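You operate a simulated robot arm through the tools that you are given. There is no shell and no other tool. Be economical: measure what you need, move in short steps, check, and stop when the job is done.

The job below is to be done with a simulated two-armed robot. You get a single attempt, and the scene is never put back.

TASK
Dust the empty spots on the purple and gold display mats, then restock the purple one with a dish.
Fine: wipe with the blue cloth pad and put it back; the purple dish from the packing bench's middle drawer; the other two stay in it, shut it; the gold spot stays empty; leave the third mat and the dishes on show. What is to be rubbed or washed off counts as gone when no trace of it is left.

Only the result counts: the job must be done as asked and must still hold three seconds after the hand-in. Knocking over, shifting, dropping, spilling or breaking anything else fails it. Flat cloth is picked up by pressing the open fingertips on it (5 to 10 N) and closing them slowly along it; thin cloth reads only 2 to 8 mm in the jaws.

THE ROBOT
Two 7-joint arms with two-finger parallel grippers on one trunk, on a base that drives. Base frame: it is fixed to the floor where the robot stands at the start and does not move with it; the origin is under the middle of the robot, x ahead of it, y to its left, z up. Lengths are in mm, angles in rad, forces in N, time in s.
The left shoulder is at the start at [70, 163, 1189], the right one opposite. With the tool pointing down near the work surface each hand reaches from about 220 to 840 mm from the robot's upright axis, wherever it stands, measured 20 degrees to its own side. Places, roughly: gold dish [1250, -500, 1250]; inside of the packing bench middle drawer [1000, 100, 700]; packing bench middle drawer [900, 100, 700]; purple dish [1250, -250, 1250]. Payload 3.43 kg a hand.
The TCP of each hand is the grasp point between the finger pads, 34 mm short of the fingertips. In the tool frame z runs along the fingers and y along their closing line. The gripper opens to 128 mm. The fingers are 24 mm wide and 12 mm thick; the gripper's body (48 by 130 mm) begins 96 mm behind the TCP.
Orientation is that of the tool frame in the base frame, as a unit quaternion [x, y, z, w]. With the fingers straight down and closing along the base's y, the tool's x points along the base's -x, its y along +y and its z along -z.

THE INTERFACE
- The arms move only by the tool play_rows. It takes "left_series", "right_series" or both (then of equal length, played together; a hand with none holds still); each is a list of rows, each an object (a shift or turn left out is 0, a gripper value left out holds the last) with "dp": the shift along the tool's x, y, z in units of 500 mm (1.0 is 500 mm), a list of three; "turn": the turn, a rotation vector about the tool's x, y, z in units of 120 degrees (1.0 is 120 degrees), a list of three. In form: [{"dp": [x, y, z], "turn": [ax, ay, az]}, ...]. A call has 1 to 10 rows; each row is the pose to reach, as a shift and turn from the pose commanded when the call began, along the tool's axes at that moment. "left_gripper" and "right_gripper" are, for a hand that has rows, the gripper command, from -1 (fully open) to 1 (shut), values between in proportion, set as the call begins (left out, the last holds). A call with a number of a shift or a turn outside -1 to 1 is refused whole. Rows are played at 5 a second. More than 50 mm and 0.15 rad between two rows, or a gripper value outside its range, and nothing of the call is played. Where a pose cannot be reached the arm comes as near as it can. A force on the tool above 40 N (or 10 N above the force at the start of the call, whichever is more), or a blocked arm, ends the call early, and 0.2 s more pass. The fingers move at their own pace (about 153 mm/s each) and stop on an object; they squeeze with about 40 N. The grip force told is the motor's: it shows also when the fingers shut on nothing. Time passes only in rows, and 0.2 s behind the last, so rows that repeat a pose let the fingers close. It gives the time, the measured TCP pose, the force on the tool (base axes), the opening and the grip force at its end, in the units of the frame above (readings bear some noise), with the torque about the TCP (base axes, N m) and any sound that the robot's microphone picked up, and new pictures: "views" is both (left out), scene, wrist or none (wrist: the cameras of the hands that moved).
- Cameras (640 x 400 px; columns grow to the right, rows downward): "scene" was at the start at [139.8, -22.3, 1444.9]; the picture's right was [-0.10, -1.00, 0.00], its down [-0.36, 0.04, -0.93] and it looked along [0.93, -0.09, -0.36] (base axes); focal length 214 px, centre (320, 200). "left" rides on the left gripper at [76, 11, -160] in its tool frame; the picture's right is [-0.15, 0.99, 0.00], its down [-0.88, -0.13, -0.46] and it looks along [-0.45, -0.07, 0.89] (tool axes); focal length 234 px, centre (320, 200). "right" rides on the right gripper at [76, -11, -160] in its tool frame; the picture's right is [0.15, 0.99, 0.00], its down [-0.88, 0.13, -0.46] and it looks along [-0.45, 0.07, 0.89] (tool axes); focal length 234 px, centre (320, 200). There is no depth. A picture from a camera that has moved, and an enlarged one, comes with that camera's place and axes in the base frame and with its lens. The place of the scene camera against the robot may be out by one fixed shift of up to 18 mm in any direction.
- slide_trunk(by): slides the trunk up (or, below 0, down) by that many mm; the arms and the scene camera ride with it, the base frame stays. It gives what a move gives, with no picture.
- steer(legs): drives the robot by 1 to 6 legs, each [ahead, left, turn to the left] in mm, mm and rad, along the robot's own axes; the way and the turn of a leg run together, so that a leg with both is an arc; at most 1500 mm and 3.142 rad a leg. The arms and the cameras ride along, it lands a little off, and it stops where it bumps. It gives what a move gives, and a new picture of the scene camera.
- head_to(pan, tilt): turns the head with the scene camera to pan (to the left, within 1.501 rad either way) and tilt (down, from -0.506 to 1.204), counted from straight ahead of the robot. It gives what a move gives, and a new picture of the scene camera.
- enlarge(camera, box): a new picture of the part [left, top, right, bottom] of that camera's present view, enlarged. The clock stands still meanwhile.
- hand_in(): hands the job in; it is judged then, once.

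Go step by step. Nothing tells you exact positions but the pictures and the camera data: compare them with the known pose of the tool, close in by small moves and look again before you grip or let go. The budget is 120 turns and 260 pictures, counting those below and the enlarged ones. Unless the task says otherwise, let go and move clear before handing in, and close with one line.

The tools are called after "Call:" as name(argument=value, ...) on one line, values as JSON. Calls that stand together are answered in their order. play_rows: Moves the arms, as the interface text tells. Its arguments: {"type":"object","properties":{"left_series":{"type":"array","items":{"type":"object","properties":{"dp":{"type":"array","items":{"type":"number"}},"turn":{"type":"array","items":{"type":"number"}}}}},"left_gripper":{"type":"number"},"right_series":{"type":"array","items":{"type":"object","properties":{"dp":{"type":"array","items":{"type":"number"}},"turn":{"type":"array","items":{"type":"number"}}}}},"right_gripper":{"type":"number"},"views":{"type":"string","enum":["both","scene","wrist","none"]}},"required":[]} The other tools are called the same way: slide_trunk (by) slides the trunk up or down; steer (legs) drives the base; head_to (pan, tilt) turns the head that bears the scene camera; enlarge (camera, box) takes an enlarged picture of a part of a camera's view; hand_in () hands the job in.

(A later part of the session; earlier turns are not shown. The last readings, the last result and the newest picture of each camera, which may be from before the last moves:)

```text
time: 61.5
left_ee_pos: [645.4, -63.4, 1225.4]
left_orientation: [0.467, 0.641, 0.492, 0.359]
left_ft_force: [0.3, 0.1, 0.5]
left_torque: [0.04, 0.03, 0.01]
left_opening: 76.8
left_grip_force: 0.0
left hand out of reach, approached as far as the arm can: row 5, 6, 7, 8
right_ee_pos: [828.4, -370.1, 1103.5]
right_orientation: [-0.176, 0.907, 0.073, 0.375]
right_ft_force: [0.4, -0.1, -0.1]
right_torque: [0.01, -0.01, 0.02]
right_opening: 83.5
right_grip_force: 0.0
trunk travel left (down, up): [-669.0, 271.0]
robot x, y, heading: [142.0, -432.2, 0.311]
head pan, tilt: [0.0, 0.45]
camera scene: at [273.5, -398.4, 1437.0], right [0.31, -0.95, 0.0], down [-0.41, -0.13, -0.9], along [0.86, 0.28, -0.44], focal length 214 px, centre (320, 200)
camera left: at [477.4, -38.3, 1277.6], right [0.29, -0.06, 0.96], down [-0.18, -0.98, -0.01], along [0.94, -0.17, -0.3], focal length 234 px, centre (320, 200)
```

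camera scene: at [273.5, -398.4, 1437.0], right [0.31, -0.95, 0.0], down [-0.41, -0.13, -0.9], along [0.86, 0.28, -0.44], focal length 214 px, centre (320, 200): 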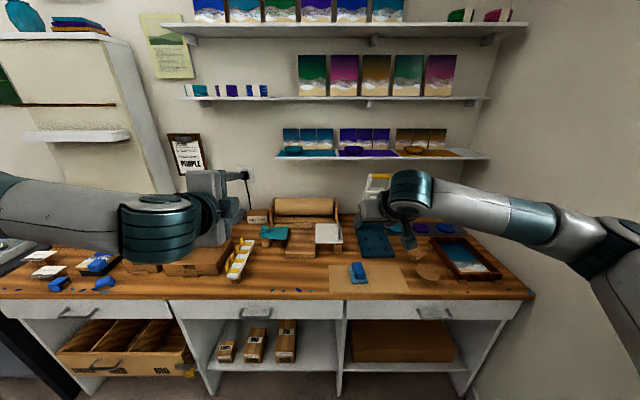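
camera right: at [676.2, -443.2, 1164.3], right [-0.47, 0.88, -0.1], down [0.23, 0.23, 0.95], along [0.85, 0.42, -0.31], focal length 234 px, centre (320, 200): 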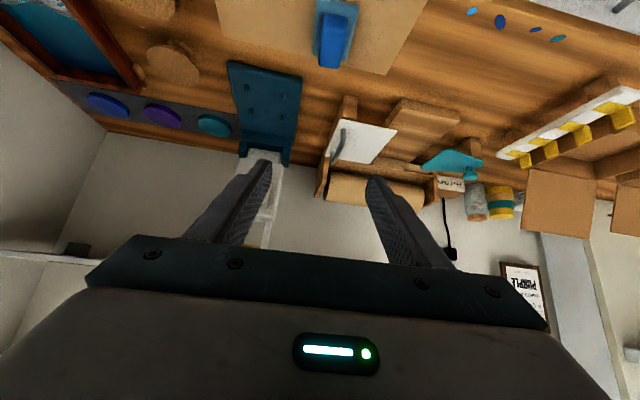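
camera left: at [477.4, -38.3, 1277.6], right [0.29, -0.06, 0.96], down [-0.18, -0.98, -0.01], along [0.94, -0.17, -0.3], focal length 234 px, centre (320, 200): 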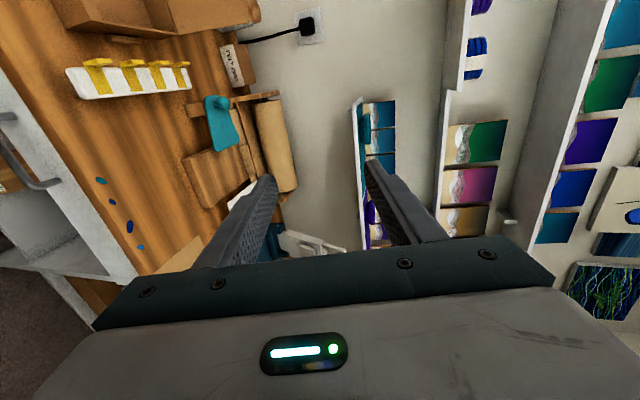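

Call:
play_rows(left_series=[{"dp": [-0.003, -0.086, 0.0157]}, {"dp": [-0.006, -0.172, 0.0314]}, {"dp": [-0.009, -0.258, 0.047]}, {"dp": [-0.012, -0.344, 0.063]}, {"dp": [-0.015, -0.43, 0.0785]}, {"dp": [-0.018, -0.515, 0.094]}, {"dp": [-0.021, -0.601, 0.11]}, {"dp": [-0.024, -0.687, 0.1255]}, {"dp": [-0.024, -0.687, 0.1255]}])

Call:
enlarge(camera="left", box=[100, 0, 420, 200])

```text
time: 63.5
left_ee_pos: [639.3, -180.7, 934.3]
left_orientation: [0.465, 0.644, 0.493, 0.354]
left_ft_force: [-0.5, 0.5, -0.6]
left_torque: [0.0, 0.0, -0.04]
left_opening: 76.7
left_grip_force: 0.0
left hand out of reach, approached as far as the arm can: row 1, 2, 3, 4, 5, 6, 7, 8, 9
right_ee_pos: [827.4, -369.4, 1103.9]
right_orientation: [-0.175, 0.907, 0.072, 0.375]
right_ft_force: [0.0, -0.3, -0.4]
right_torque: [0.03, 0.01, -0.02]
right_opening: 83.4
right_grip_force: 0.0
trunk travel left (down, up): [-669.0, 271.0]
robot x, y, heading: [140.4, -434.6, 0.314]
head pan, tilt: [0.0, 0.45]
camera scene: at [271.9, -397.7, 1437.2], right [0.31, -0.95, 0.0], down [-0.41, -0.13, -0.9], along [0.86, 0.28, -0.43], focal length 214 px, centre (320, 200)
camera left: at [471.8, -156.2, 987.1], right [0.29, -0.06, 0.95], down [-0.17, -0.98, -0.01], along [0.94, -0.16, -0.3], focal length 234 px, centre (320, 200)
```

scene: 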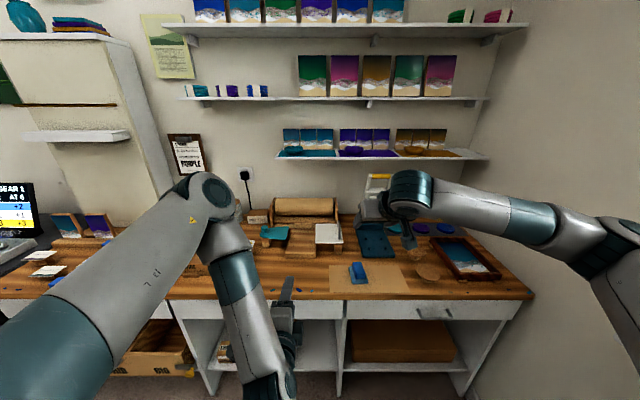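
left: 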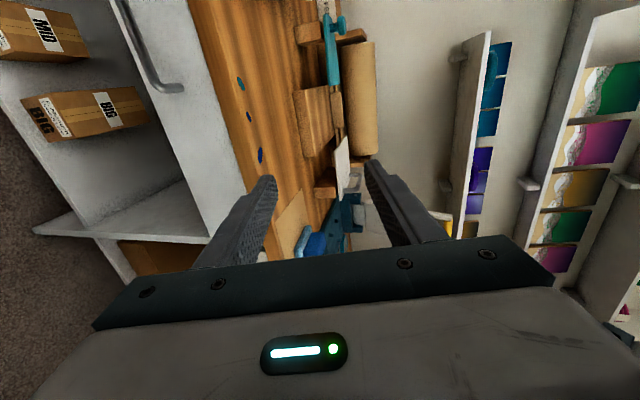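

```text
2.00 times, centred on (260, 100) of left
camera zoom: at [471.8, -156.2, 987.1], right [0.29, -0.06, 0.95], down [-0.17, -0.98, -0.01], along [0.94, -0.16, -0.3], focal length 468 px, centre (440, 400)
```

zoom: 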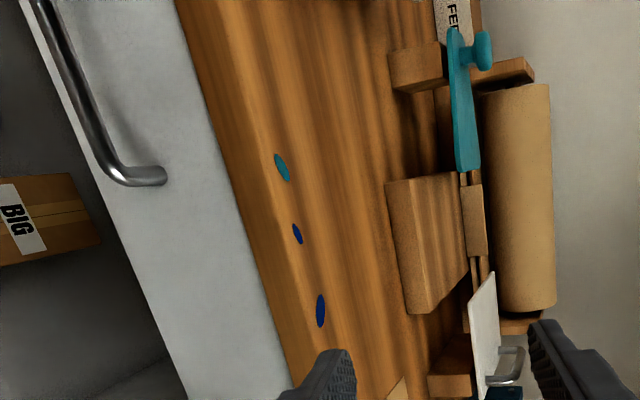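

The left arm is too folded here; backing the base by 200 mm gives it room.

Call:
steer(legs=[[-200, 0, 0]])

Call:
play_rows(left_series=[{"dp": [0, 0, 0]}, {"dp": [0, 0, 0]}, {"dp": [0, 0, 0]}, {"dp": [0, 0, 0]}], views="wrist")

```text
time: 65.1
left_ee_pos: [449.2, -242.4, 933.6]
left_orientation: [0.466, 0.644, 0.492, 0.355]
left_ft_force: [0.0, 0.1, -0.2]
left_torque: [0.01, -0.01, 0.02]
left_opening: 76.8
left_grip_force: 0.0
right_ee_pos: [637.9, -432.6, 1104.0]
right_orientation: [-0.174, 0.907, 0.073, 0.376]
right_ft_force: [0.3, -0.1, -0.4]
right_torque: [0.02, -0.03, 0.01]
right_opening: 83.1
right_grip_force: 0.1
trunk travel left (down, up): [-669.0, 271.0]
robot x, y, heading: [-49.2, -486.3, 0.303]
head pan, tilt: [0.0, 0.45]
camera scene: at [82.3, -459.3, 1437.0], right [0.3, -0.95, 0.0], down [-0.41, -0.13, -0.9], along [0.86, 0.27, -0.44], focal length 214 px, centre (320, 200)
```

scene: 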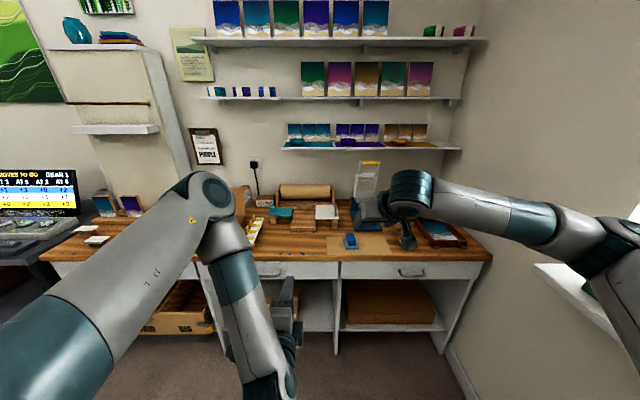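

```text
time: 66.1
left_ee_pos: [449.6, -241.3, 934.7]
left_orientation: [0.467, 0.643, 0.492, 0.356]
left_ft_force: [0.1, 0.0, -0.2]
left_torque: [-0.03, -0.01, 0.0]
left_opening: 76.7
left_grip_force: 0.0
right_ee_pos: [637.0, -432.8, 1103.1]
right_orientation: [-0.175, 0.907, 0.073, 0.376]
right_ft_force: [-0.1, -0.6, -0.2]
right_torque: [0.01, -0.02, -0.03]
right_opening: 83.3
right_grip_force: 0.0
trunk travel left (down, up): [-669.0, 271.0]
robot x, y, heading: [-46.5, -492.7, 0.312]
head pan, tilt: [0.0, 0.45]
camera left: at [282.9, -218.1, 987.0], right [0.29, -0.06, 0.95], down [-0.18, -0.98, -0.01], along [0.94, -0.17, -0.3], focal length 234 px, centre (320, 200)
```

left: 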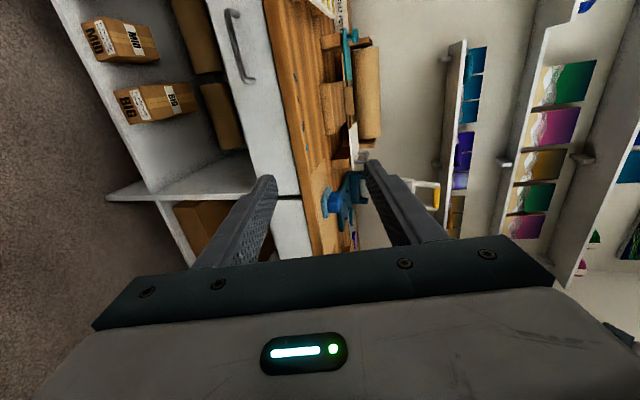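

Call:
enlarge(camera="left", box=[180, 0, 340, 100])

```text
4.00 times, centred on (260, 50) of left
camera zoom: at [282.9, -218.1, 987.0], right [0.29, -0.06, 0.95], down [-0.18, -0.98, -0.01], along [0.94, -0.17, -0.3], focal length 937 px, centre (560, 800)
```

zoom: 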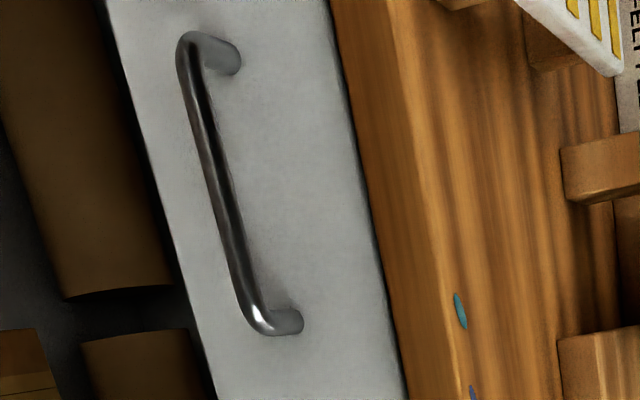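

Handle triangulated: bar N≈670, R 161–273, z≈707. Moving the left hand toward a pre-grasp in front of it.

Call:
play_rows(left_series=[{"dp": [0.043, -0.0547, 0.043]}, {"dp": [0.086, -0.109, 0.086]}, {"dp": [0.129, -0.164, 0.129]}, {"dp": [0.172, -0.219, 0.172]}, {"dp": [0.215, -0.2735, 0.215]}, {"dp": [0.258, -0.328, 0.258]}, {"dp": [0.3, -0.383, 0.301]}, {"dp": [0.3, -0.383, 0.301]}])

```text
time: 67.9
left_ee_pos: [547.3, -215.4, 807.7]
left_orientation: [0.448, 0.683, 0.495, 0.296]
left_ft_force: [-1.3, 0.0, -1.7]
left_torque: [-0.02, 0.01, 0.04]
left_opening: 76.8
left_grip_force: 0.1
left hand out of reach, approached as far as the arm can: row 1, 2, 3, 4, 5, 6, 7, 8
right_ee_pos: [636.9, -431.5, 1103.8]
right_orientation: [-0.174, 0.907, 0.073, 0.375]
right_ft_force: [-0.8, -0.5, 0.2]
right_torque: [0.03, -0.02, 0.01]
right_opening: 83.1
right_grip_force: 0.2
trunk travel left (down, up): [-669.0, 271.0]
robot x, y, heading: [-49.1, -491.5, 0.306]
head pan, tilt: [0.0, 0.45]
camera scene: at [82.3, -459.1, 1437.1], right [0.3, -0.95, 0.0], down [-0.41, -0.13, -0.9], along [0.86, 0.27, -0.44], focal length 214 px, centre (320, 200)
camera left: at [383.5, -211.0, 875.2], right [0.38, -0.03, 0.93], down [-0.06, -1.0, -0.01], along [0.92, -0.05, -0.38], focal length 234 px, centre (320, 200)
```

scene: 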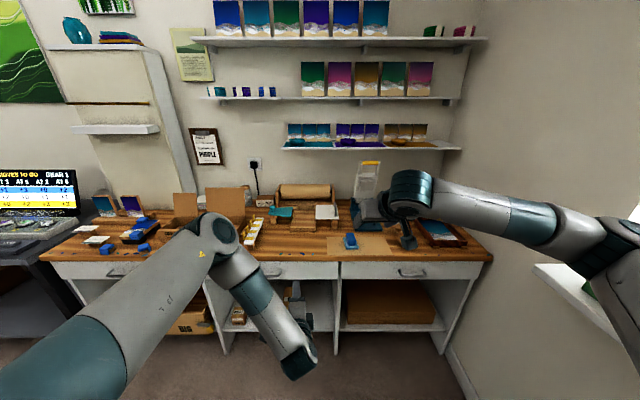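
left: 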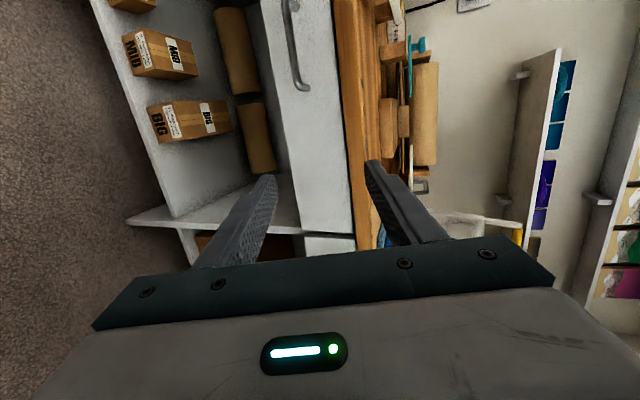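

Call:
slide_trunk(by=-300)

Call:
play_rows(left_series=[{"dp": [0, 0.04, 0]}, {"dp": [0, 0.09, 0]}, {"dp": [0, 0.17, 0]}, {"dp": [0, 0.25, 0]}, {"dp": [0, 0.3, 0]}, {"dp": [0, 0.3, 0]}])

```text
time: 70.9
left_ee_pos: [546.5, -215.9, 508.4]
left_orientation: [0.449, 0.682, 0.495, 0.297]
left_ft_force: [-0.7, -0.2, -0.6]
left_torque: [0.01, 0.02, -0.04]
left_opening: 76.6
left_grip_force: 0.0
right_ee_pos: [636.1, -432.7, 804.2]
right_orientation: [-0.174, 0.907, 0.073, 0.375]
right_ft_force: [0.8, 0.3, -0.6]
right_torque: [0.0, -0.03, 0.0]
right_opening: 83.3
right_grip_force: 0.1
trunk travel left (down, up): [-369.0, 571.0]
robot x, y, heading: [-53.9, -490.0, 0.305]
head pan, tilt: [0.0, 0.45]
```

```text
time: 72.3
left_ee_pos: [595.0, -198.0, 650.9]
left_orientation: [0.449, 0.682, 0.496, 0.297]
left_ft_force: [0.0, 0.4, 1.3]
left_torque: [-0.02, 0.01, 0.0]
left_opening: 76.7
left_grip_force: 0.0
right_ee_pos: [637.1, -431.8, 804.0]
right_orientation: [-0.175, 0.907, 0.073, 0.375]
right_ft_force: [-0.5, 0.6, -0.6]
right_torque: [0.01, -0.01, -0.01]
right_opening: 83.4
right_grip_force: 0.0
trunk travel left (down, up): [-369.0, 571.0]
robot x, y, heading: [-51.1, -488.3, 0.308]
head pan, tilt: [0.0, 0.45]
camera scene: at [82.5, -459.2, 1137.0], right [0.3, -0.95, 0.0], down [-0.42, -0.13, -0.9], along [0.86, 0.27, -0.44], focal length 214 px, centre (320, 200)
camera left: at [430.5, -194.1, 717.5], right [0.38, -0.03, 0.93], down [-0.06, -1.0, -0.01], along [0.92, -0.05, -0.38], focal length 234 px, centre (320, 200)
```

scene: 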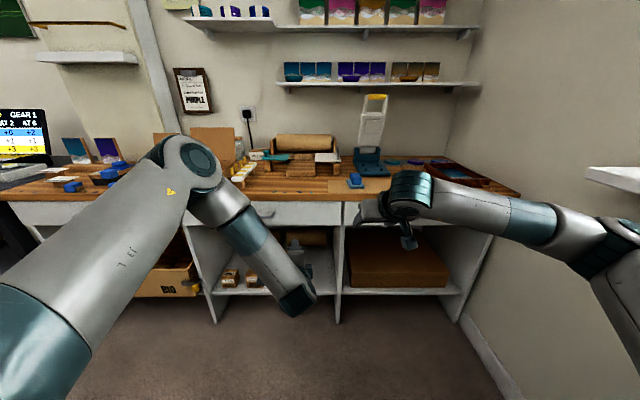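
left: 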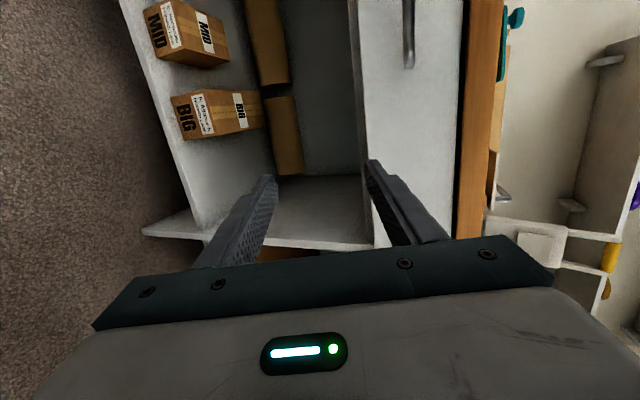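

The arm now follows at this trunk height. Aligning in front of the handle.

Call:
play_rows(left_series=[{"dp": [0.059, 0.031, 0.02], "turn": [-0.0006, -0.0126, 0.0044]}, {"dp": [0.118, 0.062, 0.04], "turn": [-0.0012, -0.025, 0.009]}, {"dp": [0.177, 0.092, 0.06], "turn": [-0.0018, -0.038, 0.013]}, {"dp": [0.236, 0.123, 0.08], "turn": [-0.0024, -0.05, 0.0176]}, {"dp": [0.295, 0.154, 0.0994], "turn": [-0.003, -0.063, 0.022]}, {"dp": [0.295, 0.154, 0.0994], "turn": [-0.003, -0.063, 0.022]}])

Call:
enlarge(camera="left", box=[200, 0, 440, 200])

```text
time: 73.7
left_ee_pos: [614.0, -64.6, 739.7]
left_orientation: [0.492, 0.662, 0.471, 0.313]
left_ft_force: [-0.3, 0.0, -1.0]
left_torque: [-0.01, -0.01, 0.02]
left_opening: 76.8
left_grip_force: 0.0
left hand out of reach, approached as far as the arm can: row 3, 4, 5, 6
right_ee_pos: [637.0, -432.7, 804.0]
right_orientation: [-0.174, 0.908, 0.072, 0.375]
right_ft_force: [0.7, 0.0, -0.3]
right_torque: [0.01, -0.01, -0.01]
right_opening: 83.2
right_grip_force: 0.1
trunk travel left (down, up): [-369.0, 571.0]
robot x, y, heading: [-48.2, -491.1, 0.305]
head pan, tilt: [0.0, 0.45]
camera scene: at [82.6, -459.3, 1137.0], right [0.3, -0.95, 0.0], down [-0.42, -0.13, -0.9], along [0.86, 0.27, -0.44], focal length 214 px, centre (320, 200)
camera left: at [454.2, -42.9, 811.1], right [0.4, -0.07, 0.91], down [-0.16, -0.99, 0.0], along [0.9, -0.15, -0.41], focal length 234 px, centre (320, 200)
```

scene: 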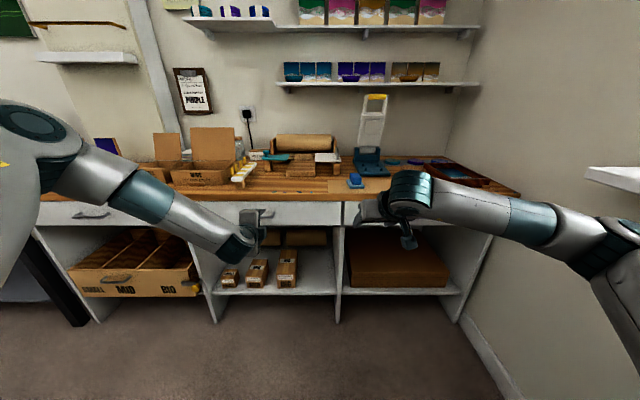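
left: 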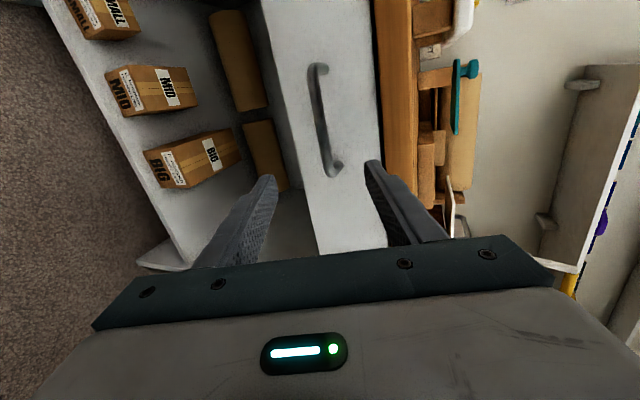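

```text
2.00 times, centred on (320, 100) of left
camera zoom: at [454.2, -42.9, 811.1], right [0.4, -0.07, 0.91], down [-0.16, -0.99, 0.0], along [0.9, -0.15, -0.41], focal length 468 px, centre (320, 400)
```

zoom: 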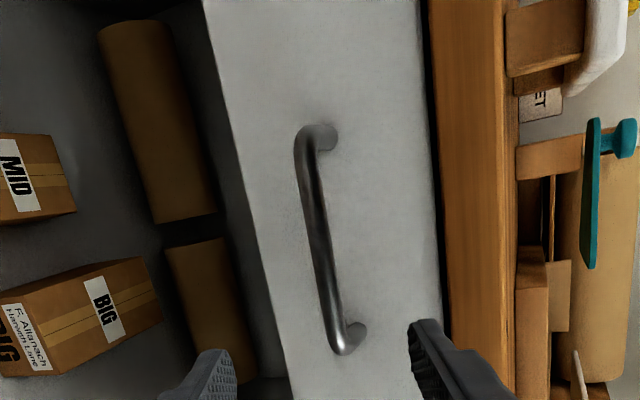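

Call:
slide_trunk(by=-150)

Call:
play_rows(left_series=[{"dp": [0.017, 0.062, -0.01], "turn": [-0.036, 0, 0]}, {"dp": [0.034, 0.123, -0.02], "turn": [-0.072, 0, 0]}, {"dp": [0.052, 0.185, -0.03], "turn": [-0.107, 0, 0]}, {"dp": [0.069, 0.2468, -0.0406], "turn": [-0.143, 0, 0]}, {"dp": [0.069, 0.2468, -0.0406], "turn": [-0.143, 0, 0]}], left_gripper=0.3)

Call:
enlarge(camera="left", box=[200, 0, 440, 200])

```text
time: 75.4
left_ee_pos: [614.3, -64.0, 590.1]
left_orientation: [0.492, 0.662, 0.47, 0.314]
left_ft_force: [0.3, -0.3, 0.2]
left_torque: [0.02, 0.03, 0.03]
left_opening: 76.7
left_grip_force: 0.0
right_ee_pos: [637.0, -432.9, 655.0]
right_orientation: [-0.174, 0.907, 0.073, 0.376]
right_ft_force: [0.4, -1.6, 0.2]
right_torque: [-0.03, -0.03, 0.01]
right_opening: 83.2
right_grip_force: 0.0
trunk travel left (down, up): [-219.0, 721.0]
robot x, y, heading: [-50.5, -488.0, 0.307]
head pan, tilt: [0.0, 0.45]
```

```text
time: 76.6
left_ee_pos: [640.2, -62.1, 749.5]
left_orientation: [0.437, 0.603, 0.56, 0.363]
left_ft_force: [0.2, 0.6, 0.0]
left_torque: [-0.01, 0.02, 0.0]
left_opening: 45.0
left_grip_force: 0.1
left hand out of reach, approached as far as the arm can: row 1, 2, 3, 4, 5
right_ee_pos: [637.3, -433.8, 652.0]
right_orientation: [-0.175, 0.908, 0.072, 0.375]
right_ft_force: [-0.8, -0.3, 0.7]
right_torque: [-0.01, -0.01, 0.01]
right_opening: 83.2
right_grip_force: 0.0
trunk travel left (down, up): [-219.0, 721.0]
robot x, y, heading: [-49.6, -490.0, 0.303]
head pan, tilt: [0.0, 0.45]
camera scene: at [82.3, -459.4, 987.0], right [0.3, -0.95, 0.0], down [-0.41, -0.13, -0.9], along [0.86, 0.27, -0.44], focal length 214 px, centre (320, 200)
camera left: at [466.9, -48.8, 782.0], right [0.17, -0.14, 0.97], down [-0.12, -0.98, -0.12], along [0.98, -0.1, -0.19], focal length 234 px, centre (320, 200)
```

scene: 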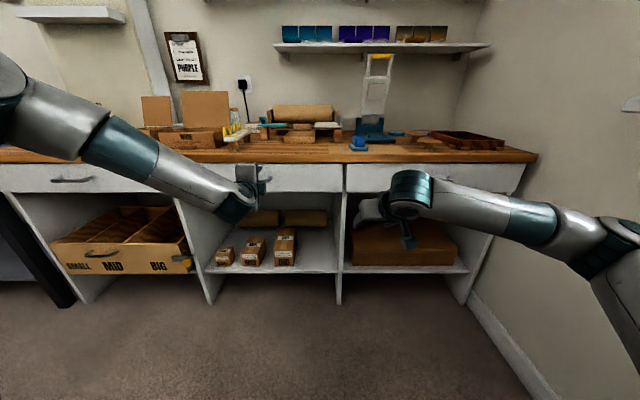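
left: 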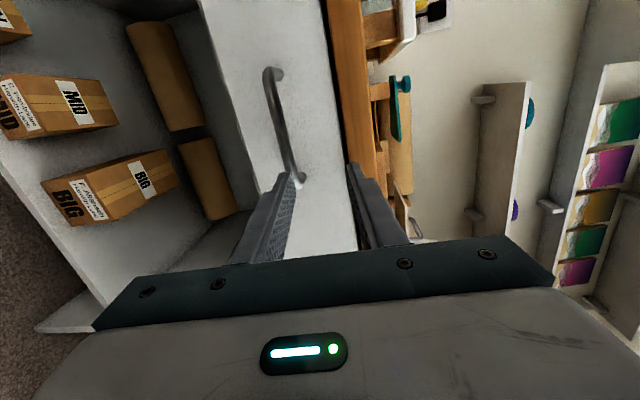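

```text
2.00 times, centred on (320, 100) of left
camera zoom: at [466.9, -48.8, 782.0], right [0.17, -0.14, 0.97], down [-0.12, -0.98, -0.12], along [0.98, -0.1, -0.19], focal length 468 px, centre (320, 400)
```

zoom: 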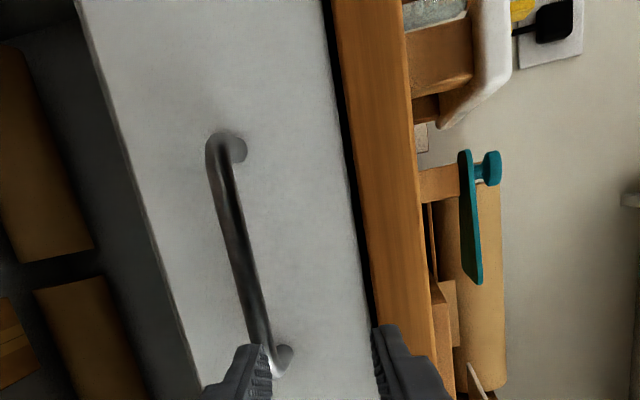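

Call:
play_rows(left_series=[{"dp": [0.026, -0.038, 0.015]}, {"dp": [0.053, -0.076, 0.031]}, {"dp": [0.053, -0.076, 0.031]}], views="none")

Call:
enlarge(camera="left", box=[200, 20, 440, 220])

```text
time: 77.4
left_ee_pos: [647.0, -47.2, 730.8]
left_orientation: [0.435, 0.613, 0.557, 0.353]
left_ft_force: [0.1, 0.4, -0.7]
left_torque: [0.0, -0.01, 0.0]
left_opening: 44.9
left_grip_force: 0.1
left hand out of reach, approached as far as the arm can: row 1, 2, 3
right_ee_pos: [636.9, -433.1, 653.7]
right_orientation: [-0.174, 0.907, 0.073, 0.376]
right_ft_force: [0.0, -0.2, -0.6]
right_torque: [0.01, -0.02, 0.0]
right_opening: 83.0
right_grip_force: 0.1
trunk travel left (down, up): [-219.0, 721.0]
robot x, y, heading: [-52.8, -489.5, 0.305]
head pan, tilt: [0.0, 0.45]
```

```text
2.00 times, centred on (320, 120) of left
camera zoom: at [474.3, -38.7, 766.5], right [0.19, -0.14, 0.97], down [-0.11, -0.99, -0.12], along [0.98, -0.08, -0.21], focal length 468 px, centre (320, 360)
```

zoom: 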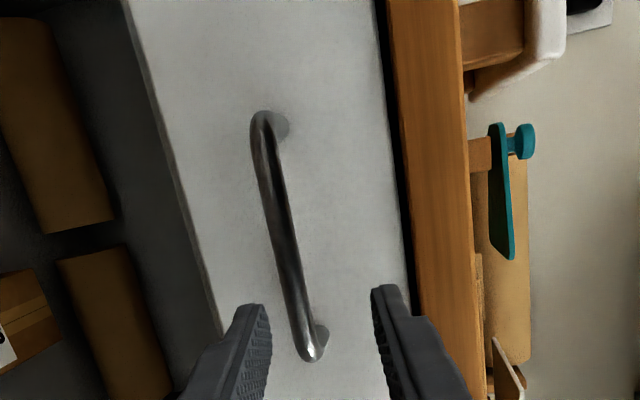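

The wrist is near a joint limit, so I'll use the trunk and base for the last bits: trunk down 20, base ahead in two steps.

Call:
slide_trunk(by=-20)

Call:
steer(legs=[[30, 12, 0]])

Call:
enlarge(camera="left", box=[200, 20, 440, 220])

```text
time: 78.1
left_ee_pos: [647.4, -47.2, 711.7]
left_orientation: [0.435, 0.613, 0.558, 0.353]
left_ft_force: [0.2, 0.1, 0.5]
left_torque: [0.02, 0.01, 0.01]
left_opening: 44.7
left_grip_force: 0.1
right_ee_pos: [638.6, -432.2, 634.4]
right_orientation: [-0.174, 0.907, 0.073, 0.376]
right_ft_force: [-0.3, 0.0, 0.0]
right_torque: [-0.01, -0.04, -0.01]
right_opening: 83.0
right_grip_force: 0.0
trunk travel left (down, up): [-199.0, 741.0]
robot x, y, heading: [-49.8, -487.8, 0.306]
head pan, tilt: [0.0, 0.45]
```

```text
time: 79.0
left_ee_pos: [672.4, -27.0, 709.3]
left_orientation: [0.435, 0.613, 0.557, 0.352]
left_ft_force: [0.0, 0.6, 0.1]
left_torque: [0.01, -0.01, -0.01]
left_opening: 44.8
left_grip_force: 0.1
right_ee_pos: [662.3, -411.9, 632.6]
right_orientation: [-0.174, 0.908, 0.072, 0.375]
right_ft_force: [0.7, 0.2, -0.1]
right_torque: [0.03, 0.01, 0.02]
right_opening: 83.1
right_grip_force: 0.1
trunk travel left (down, up): [-199.0, 741.0]
robot x, y, heading: [-26.6, -469.4, 0.31]
head pan, tilt: [0.0, 0.45]
camera scene: at [107.5, -438.7, 966.9], right [0.3, -0.95, 0.0], down [-0.42, -0.13, -0.9], along [0.86, 0.27, -0.44], focal length 214 px, centre (320, 200)
```

scene: 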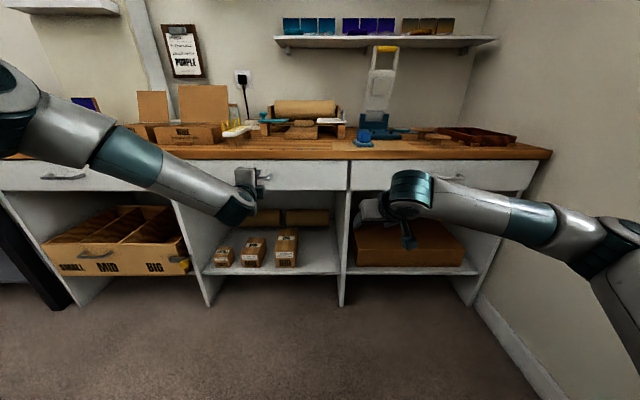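

```text
2.00 times, centred on (320, 120) of left
camera zoom: at [499.3, -18.2, 745.7], right [0.19, -0.14, 0.97], down [-0.11, -0.99, -0.12], along [0.97, -0.08, -0.21], focal length 468 px, centre (320, 360)
```

zoom: 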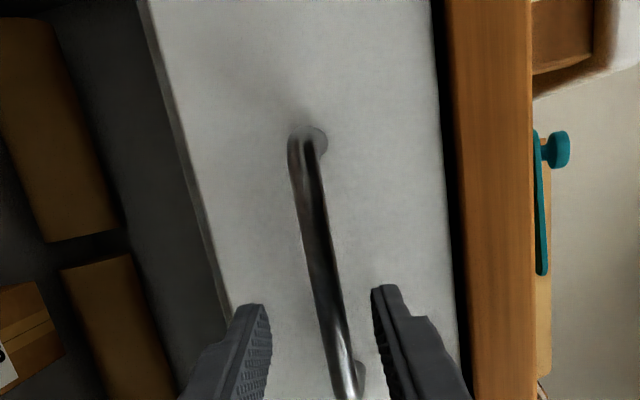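

Call:
steer(legs=[[18, 0, 0]])

Call:
enlarge(camera="left", box=[200, 20, 440, 220])

```text
time: 79.7
left_ee_pos: [689.4, -22.2, 708.6]
left_orientation: [0.435, 0.613, 0.557, 0.352]
left_ft_force: [0.1, -0.2, -0.5]
left_torque: [-0.04, 0.03, 0.01]
left_opening: 44.9
left_grip_force: 0.0
right_ee_pos: [679.5, -406.7, 632.8]
right_orientation: [-0.174, 0.907, 0.073, 0.375]
right_ft_force: [0.0, -0.8, -0.5]
right_torque: [0.0, -0.01, -0.03]
right_opening: 82.9
right_grip_force: 0.1
trunk travel left (down, up): [-199.0, 741.0]
robot x, y, heading: [-10.9, -462.6, 0.306]
head pan, tilt: [0.0, 0.45]
camera scene: at [124.4, -433.5, 966.9], right [0.3, -0.95, 0.0], down [-0.42, -0.13, -0.9], along [0.86, 0.27, -0.44], focal length 214 px, centre (320, 200)
```

scene: 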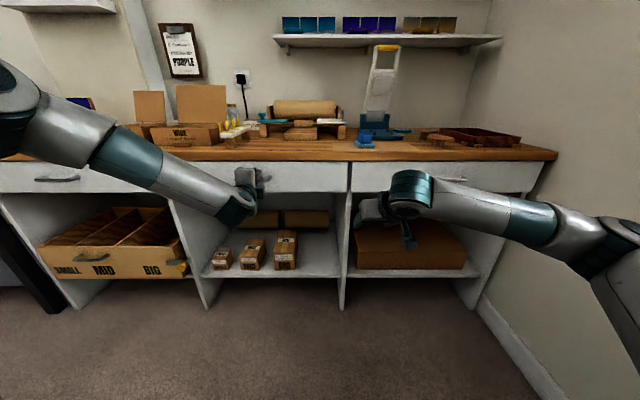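

```text
2.00 times, centred on (320, 120) of left
camera zoom: at [516.4, -13.1, 745.7], right [0.19, -0.14, 0.97], down [-0.11, -0.99, -0.12], along [0.97, -0.08, -0.21], focal length 468 px, centre (320, 360)
```

zoom: 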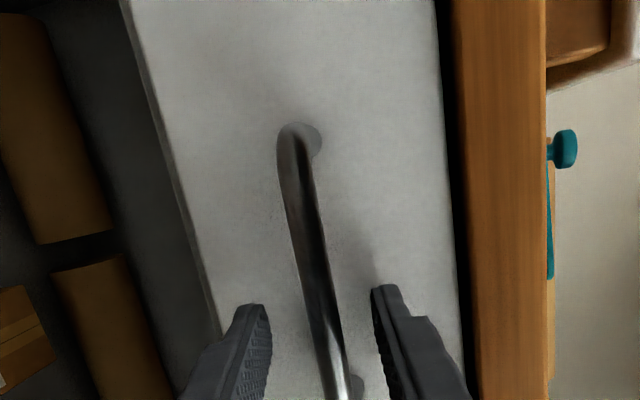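

Call:
play_rows(left_series=[{"dp": [0, 0, 0]}, {"dp": [0, 0, 0]}, {"dp": [0, 0, 0]}], left_gripper=1, views="wrist")

```text
time: 80.5
left_ee_pos: [688.0, -22.4, 713.8]
left_orientation: [0.433, 0.613, 0.558, 0.353]
left_ft_force: [2.4, 0.9, 13.0]
left_torque: [-1.01, -0.46, 0.1]
left_opening: 12.6
left_grip_force: 45.0
right_ee_pos: [678.1, -408.4, 634.6]
right_orientation: [-0.174, 0.907, 0.073, 0.377]
right_ft_force: [-0.3, 0.4, 0.0]
right_torque: [0.02, -0.03, 0.02]
right_opening: 83.1
right_grip_force: 0.1
trunk travel left (down, up): [-199.0, 741.0]
robot x, y, heading: [-7.9, -463.2, 0.308]
head pan, tilt: [0.0, 0.45]
camera left: at [515.6, -13.6, 748.2], right [0.19, -0.14, 0.97], down [-0.11, -0.99, -0.12], along [0.98, -0.08, -0.2], focal length 234 px, centre (320, 200)
```

left: 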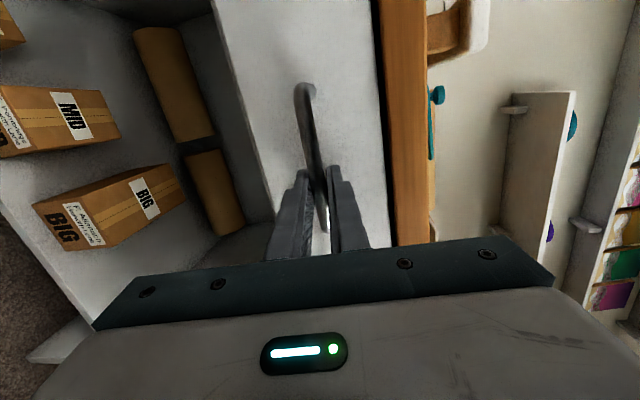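

Handle gripped. Pulling the drawer by backing the base.

Call:
steer(legs=[[-150, 0, 0]])

```text
time: 81.9
left_ee_pos: [541.8, -70.2, 712.7]
left_orientation: [0.435, 0.611, 0.559, 0.353]
left_ft_force: [-0.7, 2.7, 20.3]
left_torque: [-1.03, -0.47, 0.11]
left_opening: 12.5
left_grip_force: 45.4
right_ee_pos: [530.8, -455.4, 634.7]
right_orientation: [-0.174, 0.907, 0.073, 0.377]
right_ft_force: [0.5, -0.3, 1.2]
right_torque: [0.06, -0.03, 0.01]
right_opening: 83.1
right_grip_force: 0.0
trunk travel left (down, up): [-199.0, 741.0]
robot x, y, heading: [-157.7, -511.7, 0.3]
head pan, tilt: [0.0, 0.45]
camera scene: at [-24.2, -480.8, 967.5], right [0.3, -0.95, 0.0], down [-0.41, -0.13, -0.9], along [0.86, 0.27, -0.43], focal length 214 px, centre (320, 200)
```

scene: 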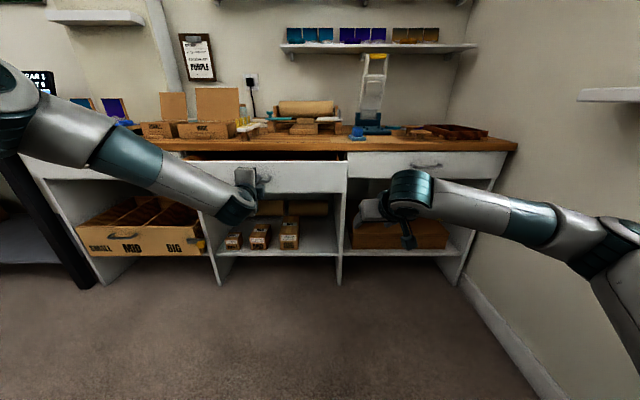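

Call:
steer(legs=[[-130, 0, 0.006]])

Call:
enlarge(camera="scene", box=[160, 120, 400, 270])

```text
time: 83.0
left_ee_pos: [469.8, -88.1, 713.1]
left_orientation: [0.439, 0.61, 0.555, 0.357]
left_ft_force: [1.2, -0.8, 7.5]
left_torque: [-1.18, -0.52, -0.29]
left_opening: 12.4
left_grip_force: 45.1
right_ee_pos: [463.6, -461.3, 634.3]
right_orientation: [-0.179, 0.906, 0.076, 0.376]
right_ft_force: [-0.2, 1.0, -0.4]
right_torque: [0.02, -0.01, 0.03]
right_opening: 83.3
right_grip_force: 0.0
trunk travel left (down, up): [-199.0, 741.0]
robot x, y, heading: [-226.7, -526.0, 0.317]
head pan, tilt: [0.0, 0.45]
stopped in leg 1: the force on the tool passed its limit (the readings are from after the stop); the commanded pose is now the measured one
camera scene: at [-92.0, -494.6, 966.9], right [0.32, -0.95, 0.0], down [-0.41, -0.14, -0.9], along [0.85, 0.28, -0.44], focal length 214 px, centre (320, 200)
```

scene: 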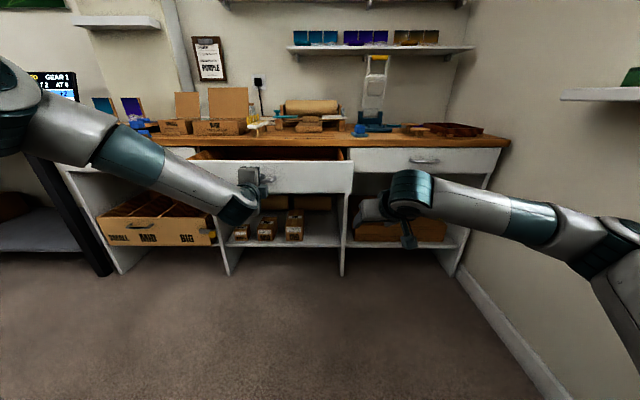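

```text
2.67 times, centred on (280, 195) of scene
camera zoom: at [-92.0, -494.6, 966.9], right [0.32, -0.95, 0.0], down [-0.41, -0.14, -0.9], along [0.85, 0.28, -0.44], focal length 572 px, centre (427, 213)
```

zoom: 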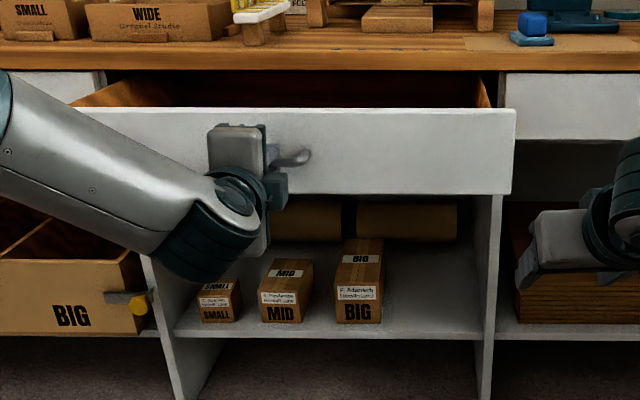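

The drawer has reached its stop (≈225 mm open). Releasing the handle, backing off, and raising the trunk to look inside.

Call:
play_rows(left_series=[{"dp": [0, 0, 0]}, {"dp": [0, 0, 0]}, {"dp": [0, 0, 0]}], left_gripper=0.3, views="none")

Call:
steer(legs=[[-100, 0, -0.005]])

Call:
slide_trunk(by=600)

Call:
head_to(pan=0.25, tilt=0.7)

```text
time: 83.8
left_ee_pos: [470.2, -89.2, 709.8]
left_orientation: [0.44, 0.611, 0.554, 0.356]
left_ft_force: [-0.1, 0.4, 0.1]
left_torque: [0.0, -0.01, 0.01]
left_opening: 45.0
left_grip_force: 0.1
right_ee_pos: [464.2, -460.9, 635.2]
right_orientation: [-0.18, 0.906, 0.076, 0.376]
right_ft_force: [0.3, 0.2, 0.0]
right_torque: [-0.01, 0.01, 0.01]
right_opening: 83.1
right_grip_force: 0.1
trunk travel left (down, up): [-199.0, 741.0]
robot x, y, heading: [-219.9, -528.0, 0.324]
head pan, tilt: [0.0, 0.45]
```

```text
time: 84.7
left_ee_pos: [451.8, -72.9, 709.9]
left_orientation: [0.435, 0.615, 0.556, 0.351]
left_ft_force: [1.5, 0.2, -0.5]
left_torque: [-0.02, -0.04, -0.02]
left_opening: 44.9
left_grip_force: 0.1
right_ee_pos: [452.6, -446.6, 633.7]
right_orientation: [-0.187, 0.904, 0.079, 0.376]
right_ft_force: [1.3, 0.0, 0.0]
right_torque: [0.01, -0.01, 0.0]
right_opening: 82.9
right_grip_force: 0.0
trunk travel left (down, up): [-199.0, 741.0]
robot x, y, heading: [-234.9, -522.7, 0.337]
head pan, tilt: [0.0, 0.45]
stopped in leg 1: the robot was blocked; the commanded pose is now the measured one
camera scene: at [-101.7, -488.0, 967.0], right [0.33, -0.94, 0.0], down [-0.41, -0.14, -0.9], along [0.85, 0.3, -0.44], focal length 214 px, centre (320, 200)
```

scene: 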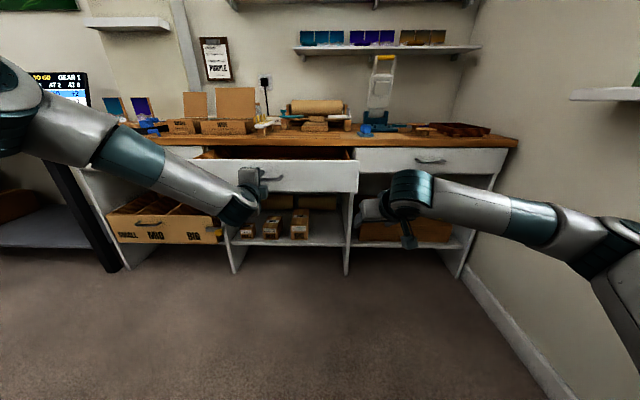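

```text
refused: 600 is not a number from -400 to 400
```

```text
time: 85.5
left_ee_pos: [452.1, -72.7, 710.5]
left_orientation: [0.435, 0.615, 0.557, 0.35]
left_ft_force: [0.4, -0.2, 0.4]
left_torque: [0.02, -0.01, 0.02]
left_opening: 44.8
left_grip_force: 0.1
right_ee_pos: [452.1, -446.1, 634.6]
right_orientation: [-0.188, 0.904, 0.079, 0.376]
right_ft_force: [0.4, -0.1, 0.3]
right_torque: [0.0, -0.01, -0.01]
right_opening: 82.8
right_grip_force: 0.0
trunk travel left (down, up): [-199.0, 741.0]
robot x, y, heading: [-235.6, -521.7, 0.336]
head pan, tilt: [0.25, 0.7]
camera scene: at [-117.7, -471.4, 944.9], right [0.55, -0.83, 0.0], down [-0.54, -0.36, -0.77], along [0.64, 0.42, -0.64], focal length 214 px, centre (320, 200)
```

scene: 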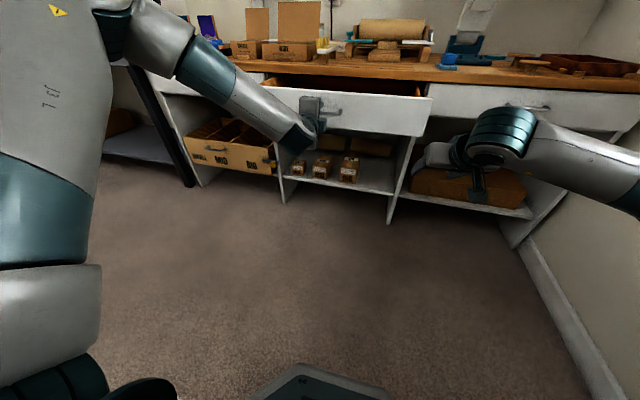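

The base is blocked behind. I'll withdraw the left hand with the arm itself.

Call:
play_rows(left_series=[{"dp": [0, 0, -0.04]}, {"dp": [0, 0, -0.08]}, {"dp": [0, 0, -0.12]}, {"dp": [0, 0, -0.12]}])

```text
time: 86.5
left_ee_pos: [397.2, -94.2, 717.9]
left_orientation: [0.435, 0.615, 0.556, 0.35]
left_ft_force: [0.3, -0.5, -0.1]
left_torque: [0.07, 0.02, 0.01]
left_opening: 44.7
left_grip_force: 0.1
right_ee_pos: [453.4, -445.0, 633.5]
right_orientation: [-0.186, 0.905, 0.078, 0.376]
right_ft_force: [-0.1, 0.6, -1.0]
right_torque: [-0.01, -0.04, 0.0]
right_opening: 83.5
right_grip_force: 0.0
trunk travel left (down, up): [-199.0, 741.0]
robot x, y, heading: [-233.8, -522.7, 0.34]
head pan, tilt: [0.25, 0.7]
camera scene: at [-117.8, -471.3, 944.9], right [0.55, -0.83, 0.0], down [-0.54, -0.36, -0.76], along [0.64, 0.42, -0.64], focal length 214 px, centre (320, 200)
camera left: at [224.2, -86.2, 755.1], right [0.2, -0.13, 0.97], down [-0.11, -0.99, -0.11], along [0.97, -0.08, -0.21], focal length 234 px, centre (320, 200)
```

scene: 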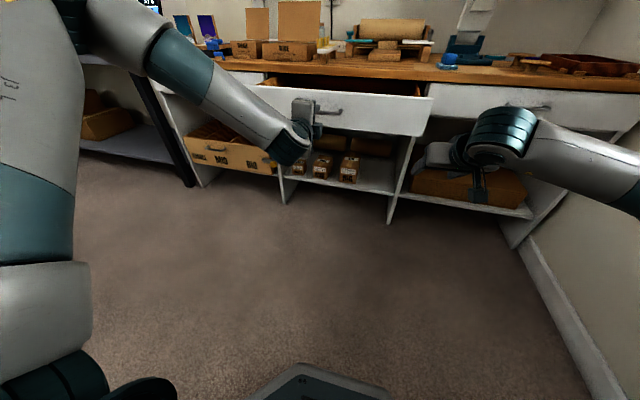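
left: 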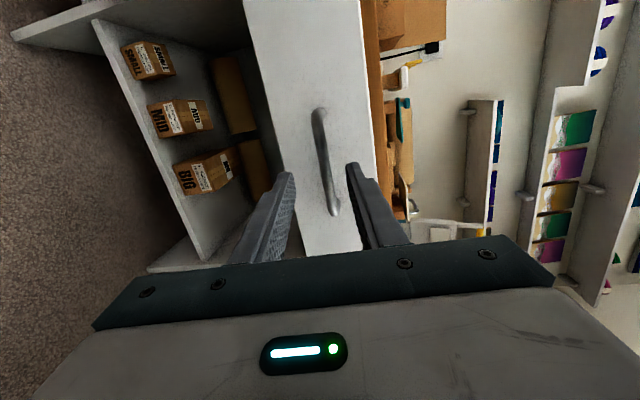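

Call:
slide_trunk(by=400)

Call:
head_to(pan=0.2, tilt=0.65)

```text
time: 90.3
left_ee_pos: [396.3, -94.8, 1116.5]
left_orientation: [0.434, 0.615, 0.556, 0.351]
left_ft_force: [-0.5, -0.8, 0.2]
left_torque: [0.0, 0.02, 0.0]
left_opening: 44.9
left_grip_force: 0.0
right_ee_pos: [452.9, -446.8, 1033.5]
right_orientation: [-0.187, 0.905, 0.078, 0.375]
right_ft_force: [0.2, 0.2, 0.0]
right_torque: [0.01, 0.03, -0.01]
right_opening: 83.0
right_grip_force: 0.0
trunk travel left (down, up): [-599.0, 341.0]
robot x, y, heading: [-234.1, -518.1, 0.338]
head pan, tilt: [0.25, 0.7]
```

```text
time: 90.9
left_ee_pos: [397.4, -95.3, 1118.6]
left_orientation: [0.435, 0.616, 0.555, 0.351]
left_ft_force: [0.0, -0.5, 0.7]
left_torque: [-0.04, 0.0, 0.01]
left_opening: 44.7
left_grip_force: 0.0
right_ee_pos: [453.1, -445.2, 1033.7]
right_orientation: [-0.187, 0.904, 0.079, 0.376]
right_ft_force: [1.5, -0.2, 0.5]
right_torque: [0.01, 0.01, 0.02]
right_opening: 83.1
right_grip_force: 0.1
trunk travel left (down, up): [-599.0, 341.0]
robot x, y, heading: [-233.6, -523.1, 0.337]
head pan, tilt: [0.201, 0.649]
camera scene: at [-113.9, -473.8, 1349.2], right [0.51, -0.86, 0.0], down [-0.52, -0.31, -0.8], along [0.68, 0.41, -0.6], focal length 214 px, centre (320, 200)
```

scene: 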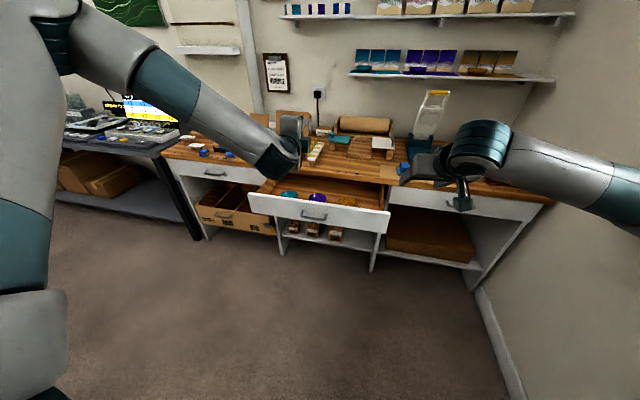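

Call:
steer(legs=[[150, 0, -0.027]])

Call:
enlarge(camera="scene", box=[220, 170, 420, 290])

```text
time: 92.3
left_ee_pos: [549.3, -66.2, 1118.7]
left_orientation: [0.444, 0.609, 0.551, 0.358]
left_ft_force: [0.2, -0.5, 0.4]
left_torque: [-0.02, 0.01, 0.02]
left_opening: 44.6
left_grip_force: 0.0
right_ee_pos: [595.2, -418.3, 1034.3]
right_orientation: [-0.174, 0.907, 0.072, 0.376]
right_ft_force: [0.2, -0.5, -0.6]
right_torque: [0.0, -0.01, -0.02]
right_opening: 83.2
right_grip_force: 0.3
trunk travel left (down, up): [-599.0, 341.0]
robot x, y, heading: [-93.6, -472.7, 0.312]
head pan, tilt: [0.201, 0.649]
camera scene: at [28.1, -430.0, 1349.3], right [0.49, -0.87, 0.0], down [-0.53, -0.3, -0.8], along [0.69, 0.39, -0.6], focal length 214 px, centre (320, 200)
```

scene: 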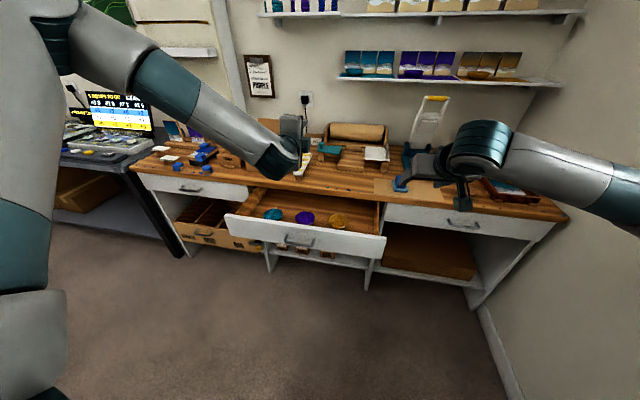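

```text
3.20 times, centred on (320, 230) of scene
camera zoom: at [28.1, -430.0, 1349.3], right [0.49, -0.87, 0.0], down [-0.53, -0.3, -0.8], along [0.69, 0.39, -0.6], focal length 686 px, centre (320, 104)
```

zoom: 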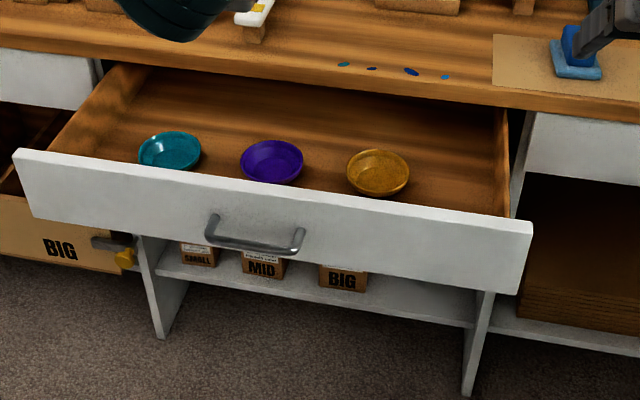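

Purple dish is the middle one, near N≈591, R≈204. I'll move the left hand out of the way to the left/up, and turn the right hand to point straight down.

Call:
play_rows(left_series=[{"dp": [0.07, 0.05, -0.02]}, {"dp": [0.14, 0.1, -0.04]}, {"dp": [0.21, 0.15, -0.06]}, {"dp": [0.28, 0.2, -0.08]}, {"dp": [0.35, 0.25, -0.1]}, {"dp": [0.42, 0.3, -0.12]}, {"dp": [0.49, 0.35, -0.14]}, {"dp": [0.49, 0.35, -0.14]}], right_series=[{"turn": [0.01, 0.06, 0.01]}, {"turn": [0.015, 0.12, 0.015]}, {"turn": [0.02, 0.18, 0.02]}, {"turn": [0.023, 0.24, 0.023]}, {"turn": [0.023, 0.3, 0.023]}, {"turn": [0.023, 0.34, 0.023]}, {"turn": [0.023, 0.375, 0.023]}, {"turn": [0.023, 0.375, 0.023]}], right_gripper=-1)

```text
time: 94.1
left_ee_pos: [461.2, 91.6, 1273.5]
left_orientation: [0.441, 0.609, 0.552, 0.361]
left_ft_force: [0.4, 0.4, -1.6]
left_torque: [0.03, -0.03, 0.0]
left_opening: 45.1
left_grip_force: 0.0
left hand out of reach, approached as far as the arm can: row 6, 7, 8
right_ee_pos: [594.4, -418.0, 1035.4]
right_orientation: [-0.159, 0.987, -0.01, 0.003]
right_ft_force: [-0.1, 0.3, 1.2]
right_torque: [-0.01, -0.01, 0.0]
right_opening: 128.0
right_grip_force: 0.2
trunk travel left (down, up): [-599.0, 341.0]
robot x, y, heading: [-88.3, -476.8, 0.308]
head pan, tilt: [0.201, 0.649]
camera scene: at [27.2, -430.5, 1349.4], right [0.49, -0.87, 0.0], down [-0.53, -0.3, -0.8], along [0.69, 0.39, -0.6], focal length 214 px, centre (320, 200)
camera right: at [524.6, -449.5, 1195.7], right [-0.45, 0.89, -0.02], down [0.79, 0.41, 0.45], along [0.42, 0.19, -0.89], focal length 234 px, centre (320, 200)
camera left: at [288.1, 104.7, 1309.3], right [0.19, -0.14, 0.97], down [-0.13, -0.98, -0.11], along [0.97, -0.1, -0.2], focal length 234 px, centre (320, 200)
```

scene: 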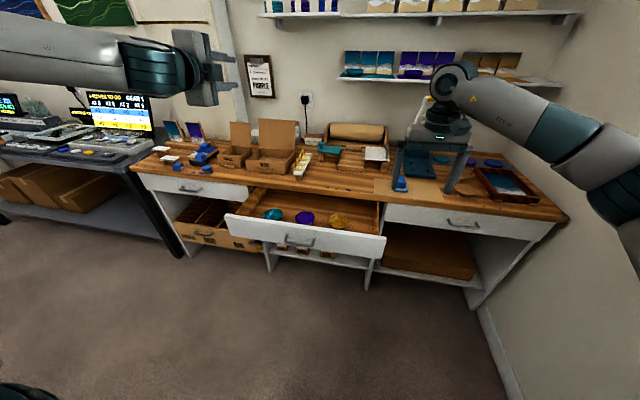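
right: 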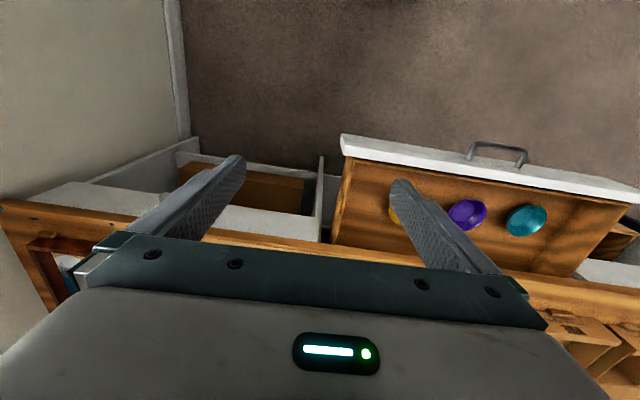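
left: 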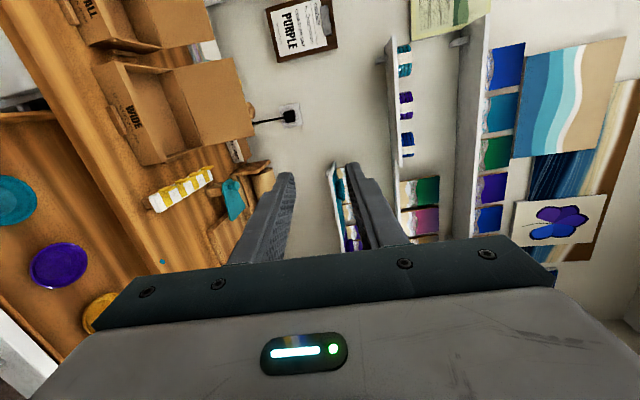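

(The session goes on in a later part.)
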